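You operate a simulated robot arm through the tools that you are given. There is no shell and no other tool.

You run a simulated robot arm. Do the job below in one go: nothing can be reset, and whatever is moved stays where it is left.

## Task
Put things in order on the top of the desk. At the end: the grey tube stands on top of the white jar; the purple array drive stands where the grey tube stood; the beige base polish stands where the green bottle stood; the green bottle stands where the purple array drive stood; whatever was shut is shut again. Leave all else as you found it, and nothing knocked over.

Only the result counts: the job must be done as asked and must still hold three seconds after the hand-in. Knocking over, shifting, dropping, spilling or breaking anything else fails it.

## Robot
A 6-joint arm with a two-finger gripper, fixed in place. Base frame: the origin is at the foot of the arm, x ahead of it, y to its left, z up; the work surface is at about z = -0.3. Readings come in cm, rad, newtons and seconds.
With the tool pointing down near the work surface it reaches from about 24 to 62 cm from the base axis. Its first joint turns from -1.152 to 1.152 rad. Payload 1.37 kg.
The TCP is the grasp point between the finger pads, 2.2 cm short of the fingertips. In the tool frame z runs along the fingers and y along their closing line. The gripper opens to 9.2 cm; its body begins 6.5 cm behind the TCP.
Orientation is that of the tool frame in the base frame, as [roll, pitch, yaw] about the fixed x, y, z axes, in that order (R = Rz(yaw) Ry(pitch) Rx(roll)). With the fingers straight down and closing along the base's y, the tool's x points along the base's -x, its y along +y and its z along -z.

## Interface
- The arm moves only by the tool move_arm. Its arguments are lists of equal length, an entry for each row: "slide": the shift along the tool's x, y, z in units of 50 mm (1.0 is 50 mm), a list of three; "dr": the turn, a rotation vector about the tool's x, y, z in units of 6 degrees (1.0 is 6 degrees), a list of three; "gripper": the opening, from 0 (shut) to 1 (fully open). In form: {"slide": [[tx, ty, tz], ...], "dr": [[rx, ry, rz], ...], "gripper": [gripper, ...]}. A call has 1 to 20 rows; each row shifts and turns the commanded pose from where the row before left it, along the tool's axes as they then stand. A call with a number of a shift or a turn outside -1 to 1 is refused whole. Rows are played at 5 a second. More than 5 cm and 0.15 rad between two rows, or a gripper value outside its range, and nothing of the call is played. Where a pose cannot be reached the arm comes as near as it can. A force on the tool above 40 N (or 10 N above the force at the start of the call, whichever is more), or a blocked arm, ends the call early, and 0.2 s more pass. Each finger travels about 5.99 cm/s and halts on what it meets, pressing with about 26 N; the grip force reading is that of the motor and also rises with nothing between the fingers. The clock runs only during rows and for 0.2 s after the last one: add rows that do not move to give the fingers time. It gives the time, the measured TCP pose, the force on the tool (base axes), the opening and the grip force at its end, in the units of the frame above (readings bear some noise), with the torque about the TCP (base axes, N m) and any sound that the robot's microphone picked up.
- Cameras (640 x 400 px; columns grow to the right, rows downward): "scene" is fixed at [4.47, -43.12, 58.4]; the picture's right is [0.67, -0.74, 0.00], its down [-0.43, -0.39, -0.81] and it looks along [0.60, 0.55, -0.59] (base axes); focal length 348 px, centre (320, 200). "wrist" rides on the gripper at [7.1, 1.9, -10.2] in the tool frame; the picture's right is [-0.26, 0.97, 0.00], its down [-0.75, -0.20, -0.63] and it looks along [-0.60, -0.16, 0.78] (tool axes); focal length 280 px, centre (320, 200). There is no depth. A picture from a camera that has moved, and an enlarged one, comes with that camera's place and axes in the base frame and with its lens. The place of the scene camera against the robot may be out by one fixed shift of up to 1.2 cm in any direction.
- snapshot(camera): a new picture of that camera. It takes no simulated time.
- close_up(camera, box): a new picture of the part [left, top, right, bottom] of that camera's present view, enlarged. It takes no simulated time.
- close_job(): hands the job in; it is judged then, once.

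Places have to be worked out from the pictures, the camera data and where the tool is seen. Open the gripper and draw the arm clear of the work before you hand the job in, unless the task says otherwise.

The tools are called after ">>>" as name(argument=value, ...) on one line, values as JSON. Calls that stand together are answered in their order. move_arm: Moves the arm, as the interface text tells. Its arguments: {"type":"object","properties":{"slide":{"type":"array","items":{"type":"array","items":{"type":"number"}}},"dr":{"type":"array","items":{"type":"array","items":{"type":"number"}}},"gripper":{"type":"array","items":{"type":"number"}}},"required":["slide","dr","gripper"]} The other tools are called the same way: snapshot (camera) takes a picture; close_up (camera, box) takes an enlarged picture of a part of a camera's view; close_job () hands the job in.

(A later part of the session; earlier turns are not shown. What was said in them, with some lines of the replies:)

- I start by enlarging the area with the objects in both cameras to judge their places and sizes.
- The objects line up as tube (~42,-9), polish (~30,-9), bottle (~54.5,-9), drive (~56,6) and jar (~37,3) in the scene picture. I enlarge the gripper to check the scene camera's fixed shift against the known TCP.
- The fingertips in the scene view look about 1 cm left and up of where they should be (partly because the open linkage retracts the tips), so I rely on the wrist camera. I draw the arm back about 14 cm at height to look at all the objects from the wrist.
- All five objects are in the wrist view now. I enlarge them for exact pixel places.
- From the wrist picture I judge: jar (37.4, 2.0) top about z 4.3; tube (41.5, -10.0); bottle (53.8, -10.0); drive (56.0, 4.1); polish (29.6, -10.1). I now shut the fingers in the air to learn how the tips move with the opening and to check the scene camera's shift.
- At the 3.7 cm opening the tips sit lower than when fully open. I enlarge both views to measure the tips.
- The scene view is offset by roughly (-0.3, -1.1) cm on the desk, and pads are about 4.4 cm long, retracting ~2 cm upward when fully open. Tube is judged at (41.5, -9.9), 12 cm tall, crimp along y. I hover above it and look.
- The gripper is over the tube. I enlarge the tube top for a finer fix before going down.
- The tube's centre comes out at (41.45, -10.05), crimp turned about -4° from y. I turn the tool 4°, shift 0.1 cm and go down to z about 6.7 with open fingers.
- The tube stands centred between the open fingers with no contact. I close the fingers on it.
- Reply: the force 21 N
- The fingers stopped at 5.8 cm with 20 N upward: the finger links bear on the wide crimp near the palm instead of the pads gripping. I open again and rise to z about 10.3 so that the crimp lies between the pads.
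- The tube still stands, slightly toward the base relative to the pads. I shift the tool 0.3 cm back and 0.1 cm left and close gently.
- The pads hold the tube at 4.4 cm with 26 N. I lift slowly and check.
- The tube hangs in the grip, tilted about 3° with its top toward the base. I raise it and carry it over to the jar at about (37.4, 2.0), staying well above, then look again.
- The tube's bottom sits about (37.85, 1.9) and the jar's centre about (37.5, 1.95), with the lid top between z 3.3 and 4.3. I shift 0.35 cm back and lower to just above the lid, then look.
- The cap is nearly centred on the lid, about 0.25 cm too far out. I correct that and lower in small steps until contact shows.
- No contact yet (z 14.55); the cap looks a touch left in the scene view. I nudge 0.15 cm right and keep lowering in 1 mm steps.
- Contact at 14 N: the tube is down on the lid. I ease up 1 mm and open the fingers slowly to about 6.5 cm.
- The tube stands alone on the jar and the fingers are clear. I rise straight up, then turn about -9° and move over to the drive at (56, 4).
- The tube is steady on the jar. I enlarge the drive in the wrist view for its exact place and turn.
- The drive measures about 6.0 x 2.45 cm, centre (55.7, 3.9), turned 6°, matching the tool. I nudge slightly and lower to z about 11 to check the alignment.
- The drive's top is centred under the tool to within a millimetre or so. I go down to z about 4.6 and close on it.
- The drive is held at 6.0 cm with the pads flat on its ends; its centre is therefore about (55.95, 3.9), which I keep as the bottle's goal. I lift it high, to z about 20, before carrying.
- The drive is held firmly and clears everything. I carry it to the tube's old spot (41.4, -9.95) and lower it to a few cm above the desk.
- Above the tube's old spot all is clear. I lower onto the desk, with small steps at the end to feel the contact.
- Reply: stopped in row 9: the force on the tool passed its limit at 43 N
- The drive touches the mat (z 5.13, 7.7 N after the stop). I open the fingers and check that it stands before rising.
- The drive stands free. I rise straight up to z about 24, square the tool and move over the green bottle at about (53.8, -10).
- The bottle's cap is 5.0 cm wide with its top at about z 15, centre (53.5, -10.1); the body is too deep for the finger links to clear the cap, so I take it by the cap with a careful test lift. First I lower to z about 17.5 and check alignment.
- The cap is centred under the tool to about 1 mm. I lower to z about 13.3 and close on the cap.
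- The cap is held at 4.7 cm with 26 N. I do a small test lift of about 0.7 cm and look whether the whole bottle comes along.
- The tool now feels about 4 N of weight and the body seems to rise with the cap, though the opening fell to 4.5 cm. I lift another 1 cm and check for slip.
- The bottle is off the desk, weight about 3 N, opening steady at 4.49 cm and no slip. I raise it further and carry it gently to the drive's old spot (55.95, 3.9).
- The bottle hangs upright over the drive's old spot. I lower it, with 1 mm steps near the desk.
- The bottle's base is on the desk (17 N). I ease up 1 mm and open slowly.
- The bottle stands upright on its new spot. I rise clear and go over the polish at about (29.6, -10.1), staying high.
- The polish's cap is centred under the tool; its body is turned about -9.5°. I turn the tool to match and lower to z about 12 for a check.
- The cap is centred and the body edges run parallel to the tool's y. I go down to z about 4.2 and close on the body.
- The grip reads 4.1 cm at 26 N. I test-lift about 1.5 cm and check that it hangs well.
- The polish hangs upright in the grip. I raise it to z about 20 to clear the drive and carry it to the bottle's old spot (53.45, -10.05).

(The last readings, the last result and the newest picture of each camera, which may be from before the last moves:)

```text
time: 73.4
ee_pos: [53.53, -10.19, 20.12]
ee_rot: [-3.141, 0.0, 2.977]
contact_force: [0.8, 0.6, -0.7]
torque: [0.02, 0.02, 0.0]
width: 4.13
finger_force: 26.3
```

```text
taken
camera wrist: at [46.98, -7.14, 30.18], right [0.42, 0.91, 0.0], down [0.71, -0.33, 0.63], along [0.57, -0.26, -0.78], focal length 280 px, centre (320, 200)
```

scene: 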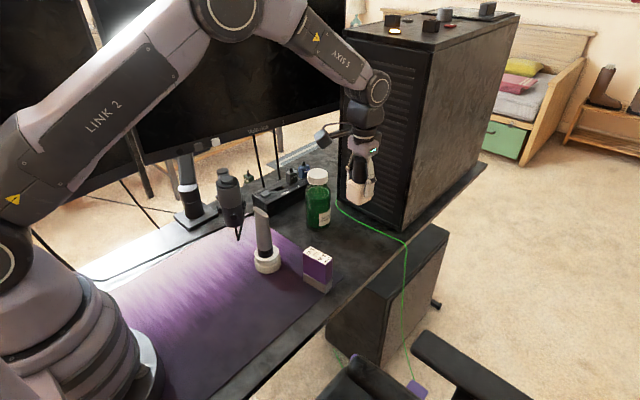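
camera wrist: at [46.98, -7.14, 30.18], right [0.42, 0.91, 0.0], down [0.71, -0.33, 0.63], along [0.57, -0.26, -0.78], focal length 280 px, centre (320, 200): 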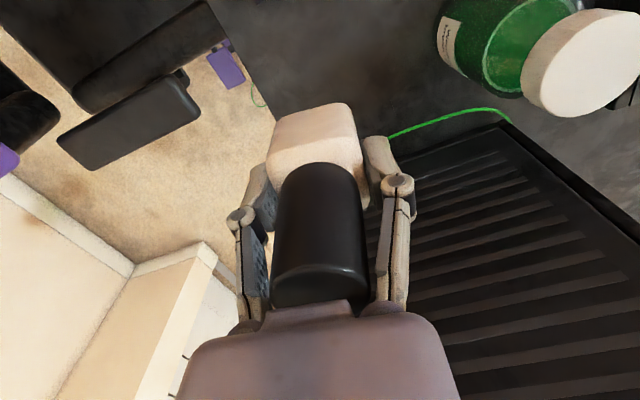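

The polish is over the bottle's old spot. I lower it most of the way and look.

>>> move_arm(slide=[[0.013, 0.018, 0.2], [0, 0, 0.5], [0, 0, 0.6], [0, 0, 0.6], [0, 0, 0.5], [0, 0, 0.3], [0, 0, 0.1], [0, 0, 0], [0, 0, 0]], dr=[[0, 0, 0], [0, 0, 0], [0, 0, 0], [0, 0, 0], [0, 0, 0], [0, 0, 0], [0, 0, 0], [0, 0, 0], [0, 0, 0]], gripper=[0.3, 0.3, 0.3, 0.3, 0.3, 0.3, 0.3, 0.3, 0.3])

>>> close_up(camera="scene", box=[270, 130, 420, 290])

>>> snapshot(camera="wrist")

```text
time: 75.4
ee_pos: [53.48, -9.97, 5.94]
ee_rot: [3.141, 0.001, 2.975]
contact_force: [0.7, 0.9, -0.3]
torque: [0.01, -0.05, -0.02]
width: 4.13
finger_force: 25.9
```

```text
2.50 times, centred on (345, 210) of scene
camera zoom: at [4.47, -43.12, 58.4], right [0.67, -0.74, 0.0], down [-0.43, -0.39, -0.81], along [0.6, 0.55, -0.59], focal length 871 px, centre (258, 175)
```

zoom: 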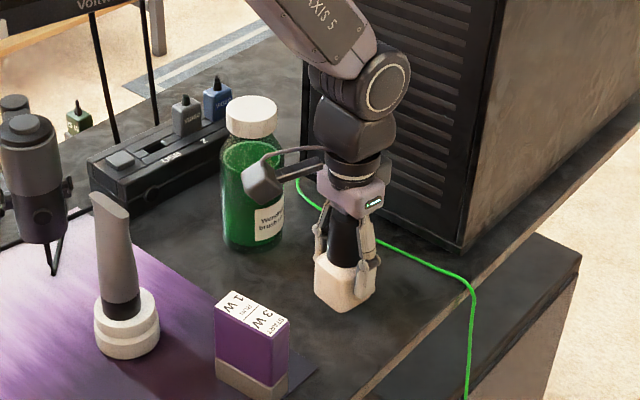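

```text
taken
camera wrist: at [46.82, -6.99, 16.16], right [0.42, 0.91, 0.0], down [0.71, -0.33, 0.63], along [0.57, -0.26, -0.78], focal length 280 px, centre (320, 200)
```

wrist: 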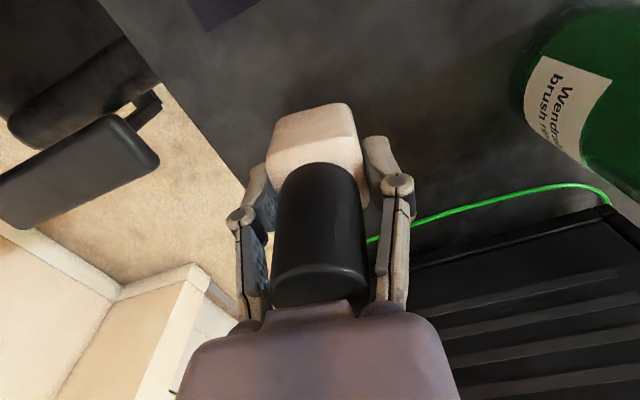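

All clear around. I lower the last 2 cm, in 1 mm steps near the desk.

>>> move_arm(slide=[[0, 0, 0.12], [0, 0, 0.1], [0, 0, 0.05], [0, 0, 0.02], [0, 0, 0.02], [0, 0, 0.02], [0, 0, 0.02], [0, 0, 0.02], [0, 0, 0]], dr=[[0, 0, 0], [0, 0, 0], [0, 0, 0], [0, 0, 0], [0, 0, 0], [0, 0, 0], [0, 0, 0], [0, 0, 0], [0, 0, 0]], gripper=[0.3, 0.3, 0.3, 0.3, 0.3, 0.3, 0.3, 0.3, 0.3])

>>> close_up(camera="scene", box=[270, 130, 420, 290])

```text
time: 77.4
ee_pos: [53.5, -9.91, 4.0]
ee_rot: [-3.141, 0.001, 2.977]
contact_force: [0.3, -0.4, -2.1]
torque: [0.01, -0.03, 0.0]
width: 4.14
finger_force: 26.0
```

```text
2.50 times, centred on (345, 210) of scene
camera zoom: at [4.47, -43.12, 58.4], right [0.67, -0.74, 0.0], down [-0.43, -0.39, -0.81], along [0.6, 0.55, -0.59], focal length 871 px, centre (258, 175)
```

zoom: 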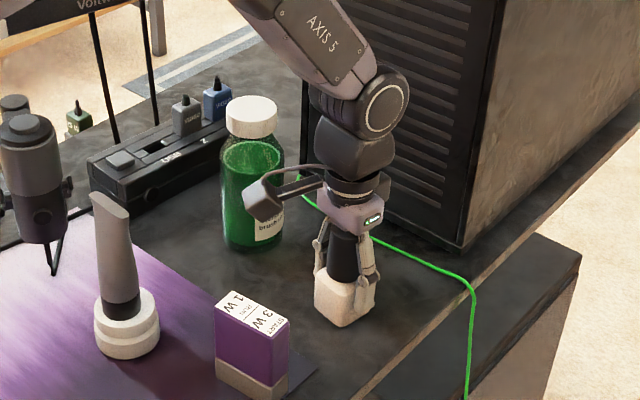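

No contact yet at z 4.0. I continue down in half-millimetre to 1 mm steps.

>>> move_arm(slide=[[0, 0, 0.015], [0, 0, 0.015], [0, 0, 0.015], [0, 0, 0.015], [0, 0, 0], [0, 0, 0]], dr=[[0, 0, 0], [0, 0, 0], [0, 0, 0], [0, 0, 0], [0, 0, 0], [0, 0, 0]], gripper=[0.3, 0.3, 0.3, 0.3, 0.3, 0.3])

>>> close_up(camera="scene", box=[320, 190, 380, 270])

```text
time: 78.8
ee_pos: [53.51, -9.95, 3.82]
ee_rot: [3.141, 0.003, 2.975]
contact_force: [-1.5, -0.9, 4.3]
torque: [0.01, 0.1, -0.01]
width: 4.15
finger_force: 25.4
```

```text
5.00 times, centred on (350, 230) of scene
camera zoom: at [4.46, -43.12, 58.4], right [0.67, -0.74, 0.0], down [-0.43, -0.39, -0.81], along [0.6, 0.55, -0.59], focal length 1741 px, centre (170, 50)
```

zoom: 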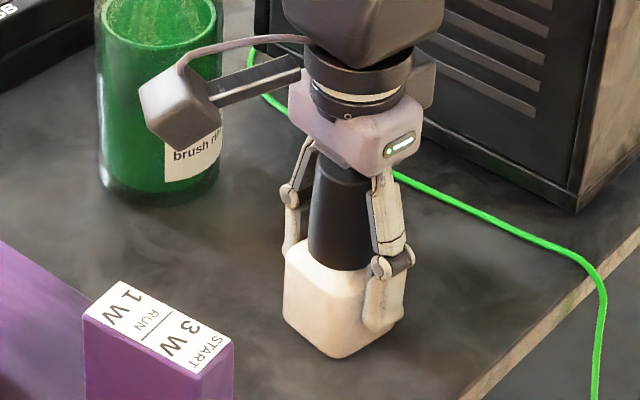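

The polish now touches the desk (4 N). I open the fingers slowly.

>>> move_arm(slide=[[0, 0, 0], [0, 0, 0], [0, 0, 0], [0, 0, 0], [0, 0, 0], [0, 0, 0], [0, 0, 0]], dr=[[0, 0, 0], [0, 0, 0], [0, 0, 0], [0, 0, 0], [0, 0, 0], [0, 0, 0], [0, 0, 0]], gripper=[0.47, 0.52, 0.58, 0.65, 0.75, 0.85, 0.85])

>>> close_up(camera="scene", box=[320, 190, 380, 270])

>>> snapshot(camera="wrist")

```text
time: 80.4
ee_pos: [53.43, -10.04, 3.74]
ee_rot: [3.14, 0.001, 2.976]
contact_force: [0.0, -0.9, -0.9]
torque: [0.01, 0.01, 0.04]
width: 7.82
finger_force: 0.1
```

```text
5.00 times, centred on (350, 230) of scene
camera zoom: at [4.47, -43.12, 58.4], right [0.67, -0.74, 0.0], down [-0.43, -0.39, -0.81], along [0.6, 0.55, -0.59], focal length 1741 px, centre (170, 50)
```

zoom: 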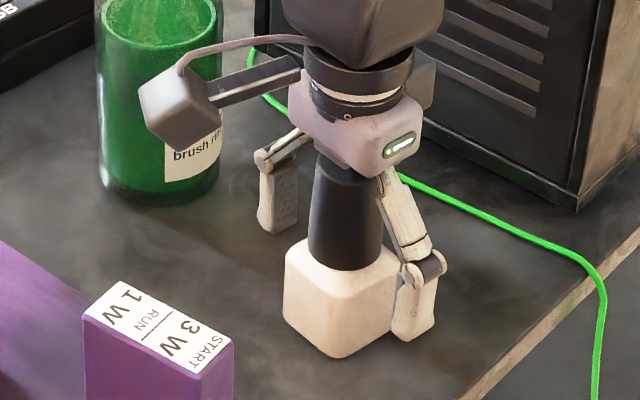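

```text
taken
camera wrist: at [46.85, -7.05, 14.05], right [0.42, 0.91, 0.0], down [0.71, -0.33, 0.63], along [0.57, -0.26, -0.78], focal length 280 px, centre (320, 200)
```

wrist: 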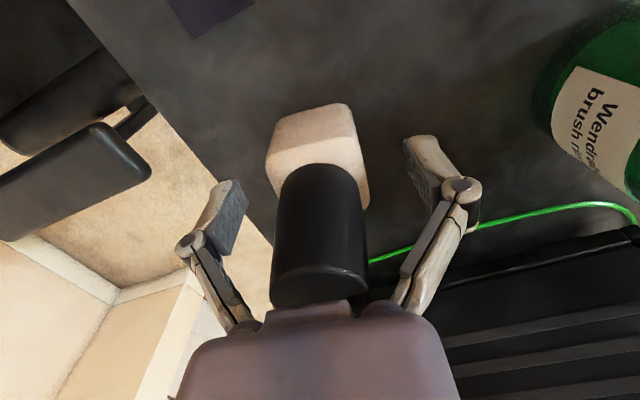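

The polish stands free on the bottle's old spot. I rise straight up and draw back to near the starting pose.

>>> move_arm(slide=[[0, 0, -0.2], [0, 0, -0.4], [0, 0, -0.6], [0, 0, -0.7], [0, 0, -0.7], [0, 0, -0.7], [0, 0, -0.7], [0, 0, -0.7], [0, 0, -0.7], [0, 0, -0.5], [0, 0, -0.3], [0.3, 0.2, 0], [0.5, 0.25, 0], [0.5, 0.3, 0], [0.5, 0.3, 0], [0.4, 0.2, 0], [0.2, 0.1, 0], [0, 0, 0], [0, 0, 0]], dr=[[0, 0, 0], [0, 0, 0], [0, 0, 0], [0, 0, 0], [0, 0, 0], [0, 0, 0], [0, 0, 0], [0, 0, 0], [0, 0, 0], [0, 0, 0], [0, 0, 0], [0, 0, -0.5], [0, 0, -0.5], [0, 0, -0.5], [0, 0, 0], [0, 0, 0], [0, 0, 0], [0, 0, 0], [0, 0, 0]], gripper=[0.85, 0.85, 0.85, 0.85, 0.85, 0.85, 0.85, 0.9, 1, 1, 1, 1, 1, 1, 1, 1, 1, 1, 1])

>>> snapshot(camera="scene")

>>> snapshot(camera="wrist")

>>> close_up(camera="scene", box=[220, 150, 400, 310])

```text
time: 84.4
ee_pos: [42.03, -2.42, 34.8]
ee_rot: [3.141, 0.003, 3.134]
contact_force: [0.9, -0.1, -0.8]
torque: [-0.02, 0.02, -0.03]
width: 9.19
finger_force: 0.1
```

```text
taken
```

scene: 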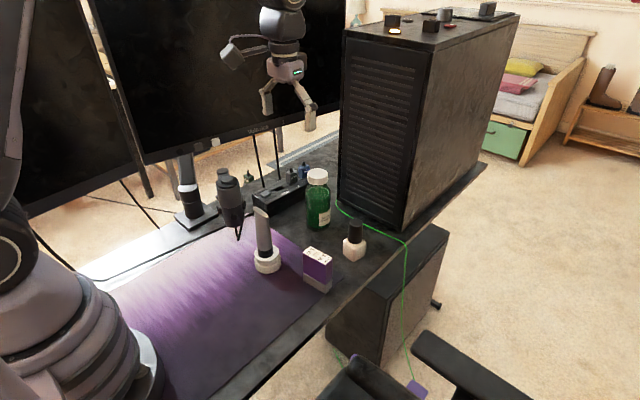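

```text
taken
camera wrist: at [34.94, -0.62, 45.05], right [0.27, 0.96, 0.0], down [0.75, -0.21, 0.63], along [0.6, -0.17, -0.78], focal length 280 px, centre (320, 200)
```

wrist: 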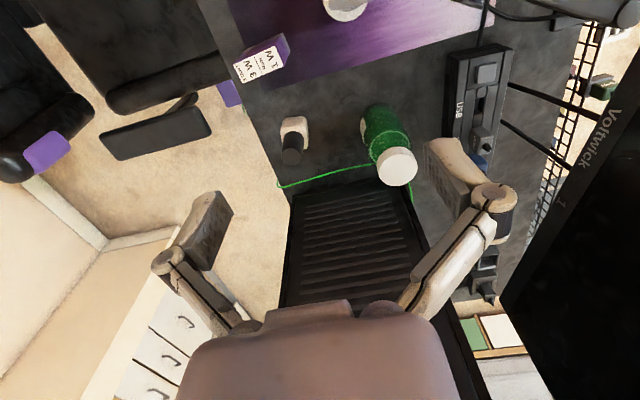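

```text
2.50 times, centred on (310, 230) of scene
camera zoom: at [4.46, -43.12, 58.4], right [0.67, -0.74, 0.0], down [-0.43, -0.39, -0.81], along [0.6, 0.55, -0.59], focal length 871 px, centre (345, 125)
```

zoom: 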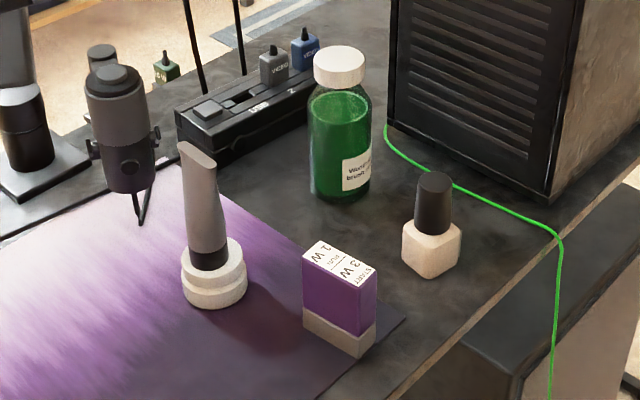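

Everything matches: the tube stands centred on the unmoved jar, the drive is on the tube's old spot, the bottle on the drive's and the polish on the bottle's. All four are upright, the arm is clear with the gripper open, and nothing else has shifted. I hand the job in.

>>> close_job()

```text
The job is handed in.
```

I finished the rearrangement and handed the job in. The last pictures show everything upright and in place:

- **Grey tube:** stands on top of the white jar, which has not moved. It sits within about 0.4 cm of the lid's centre.
- **Purple array drive:** stands where the grey tube stood, within about 0.4 cm. It lies right along the mat's edge there.
- **Green bottle:** stands where the drive stood, within about 0.5 cm. I carried it by its cap, and the cap stayed on.
- **Beige base polish:** stands where the green bottle stood, within about 0.5 cm.

Nothing had to be opened, so nothing needed shutting again. The microphone, USB hub, cable and tower look as they were. The arm is drawn back near its starting pose with the gripper open.

On the first try at the tube, the finger links pressed down on its top with about 20 N. I opened the fingers, the tube stayed standing, and I took it higher up.
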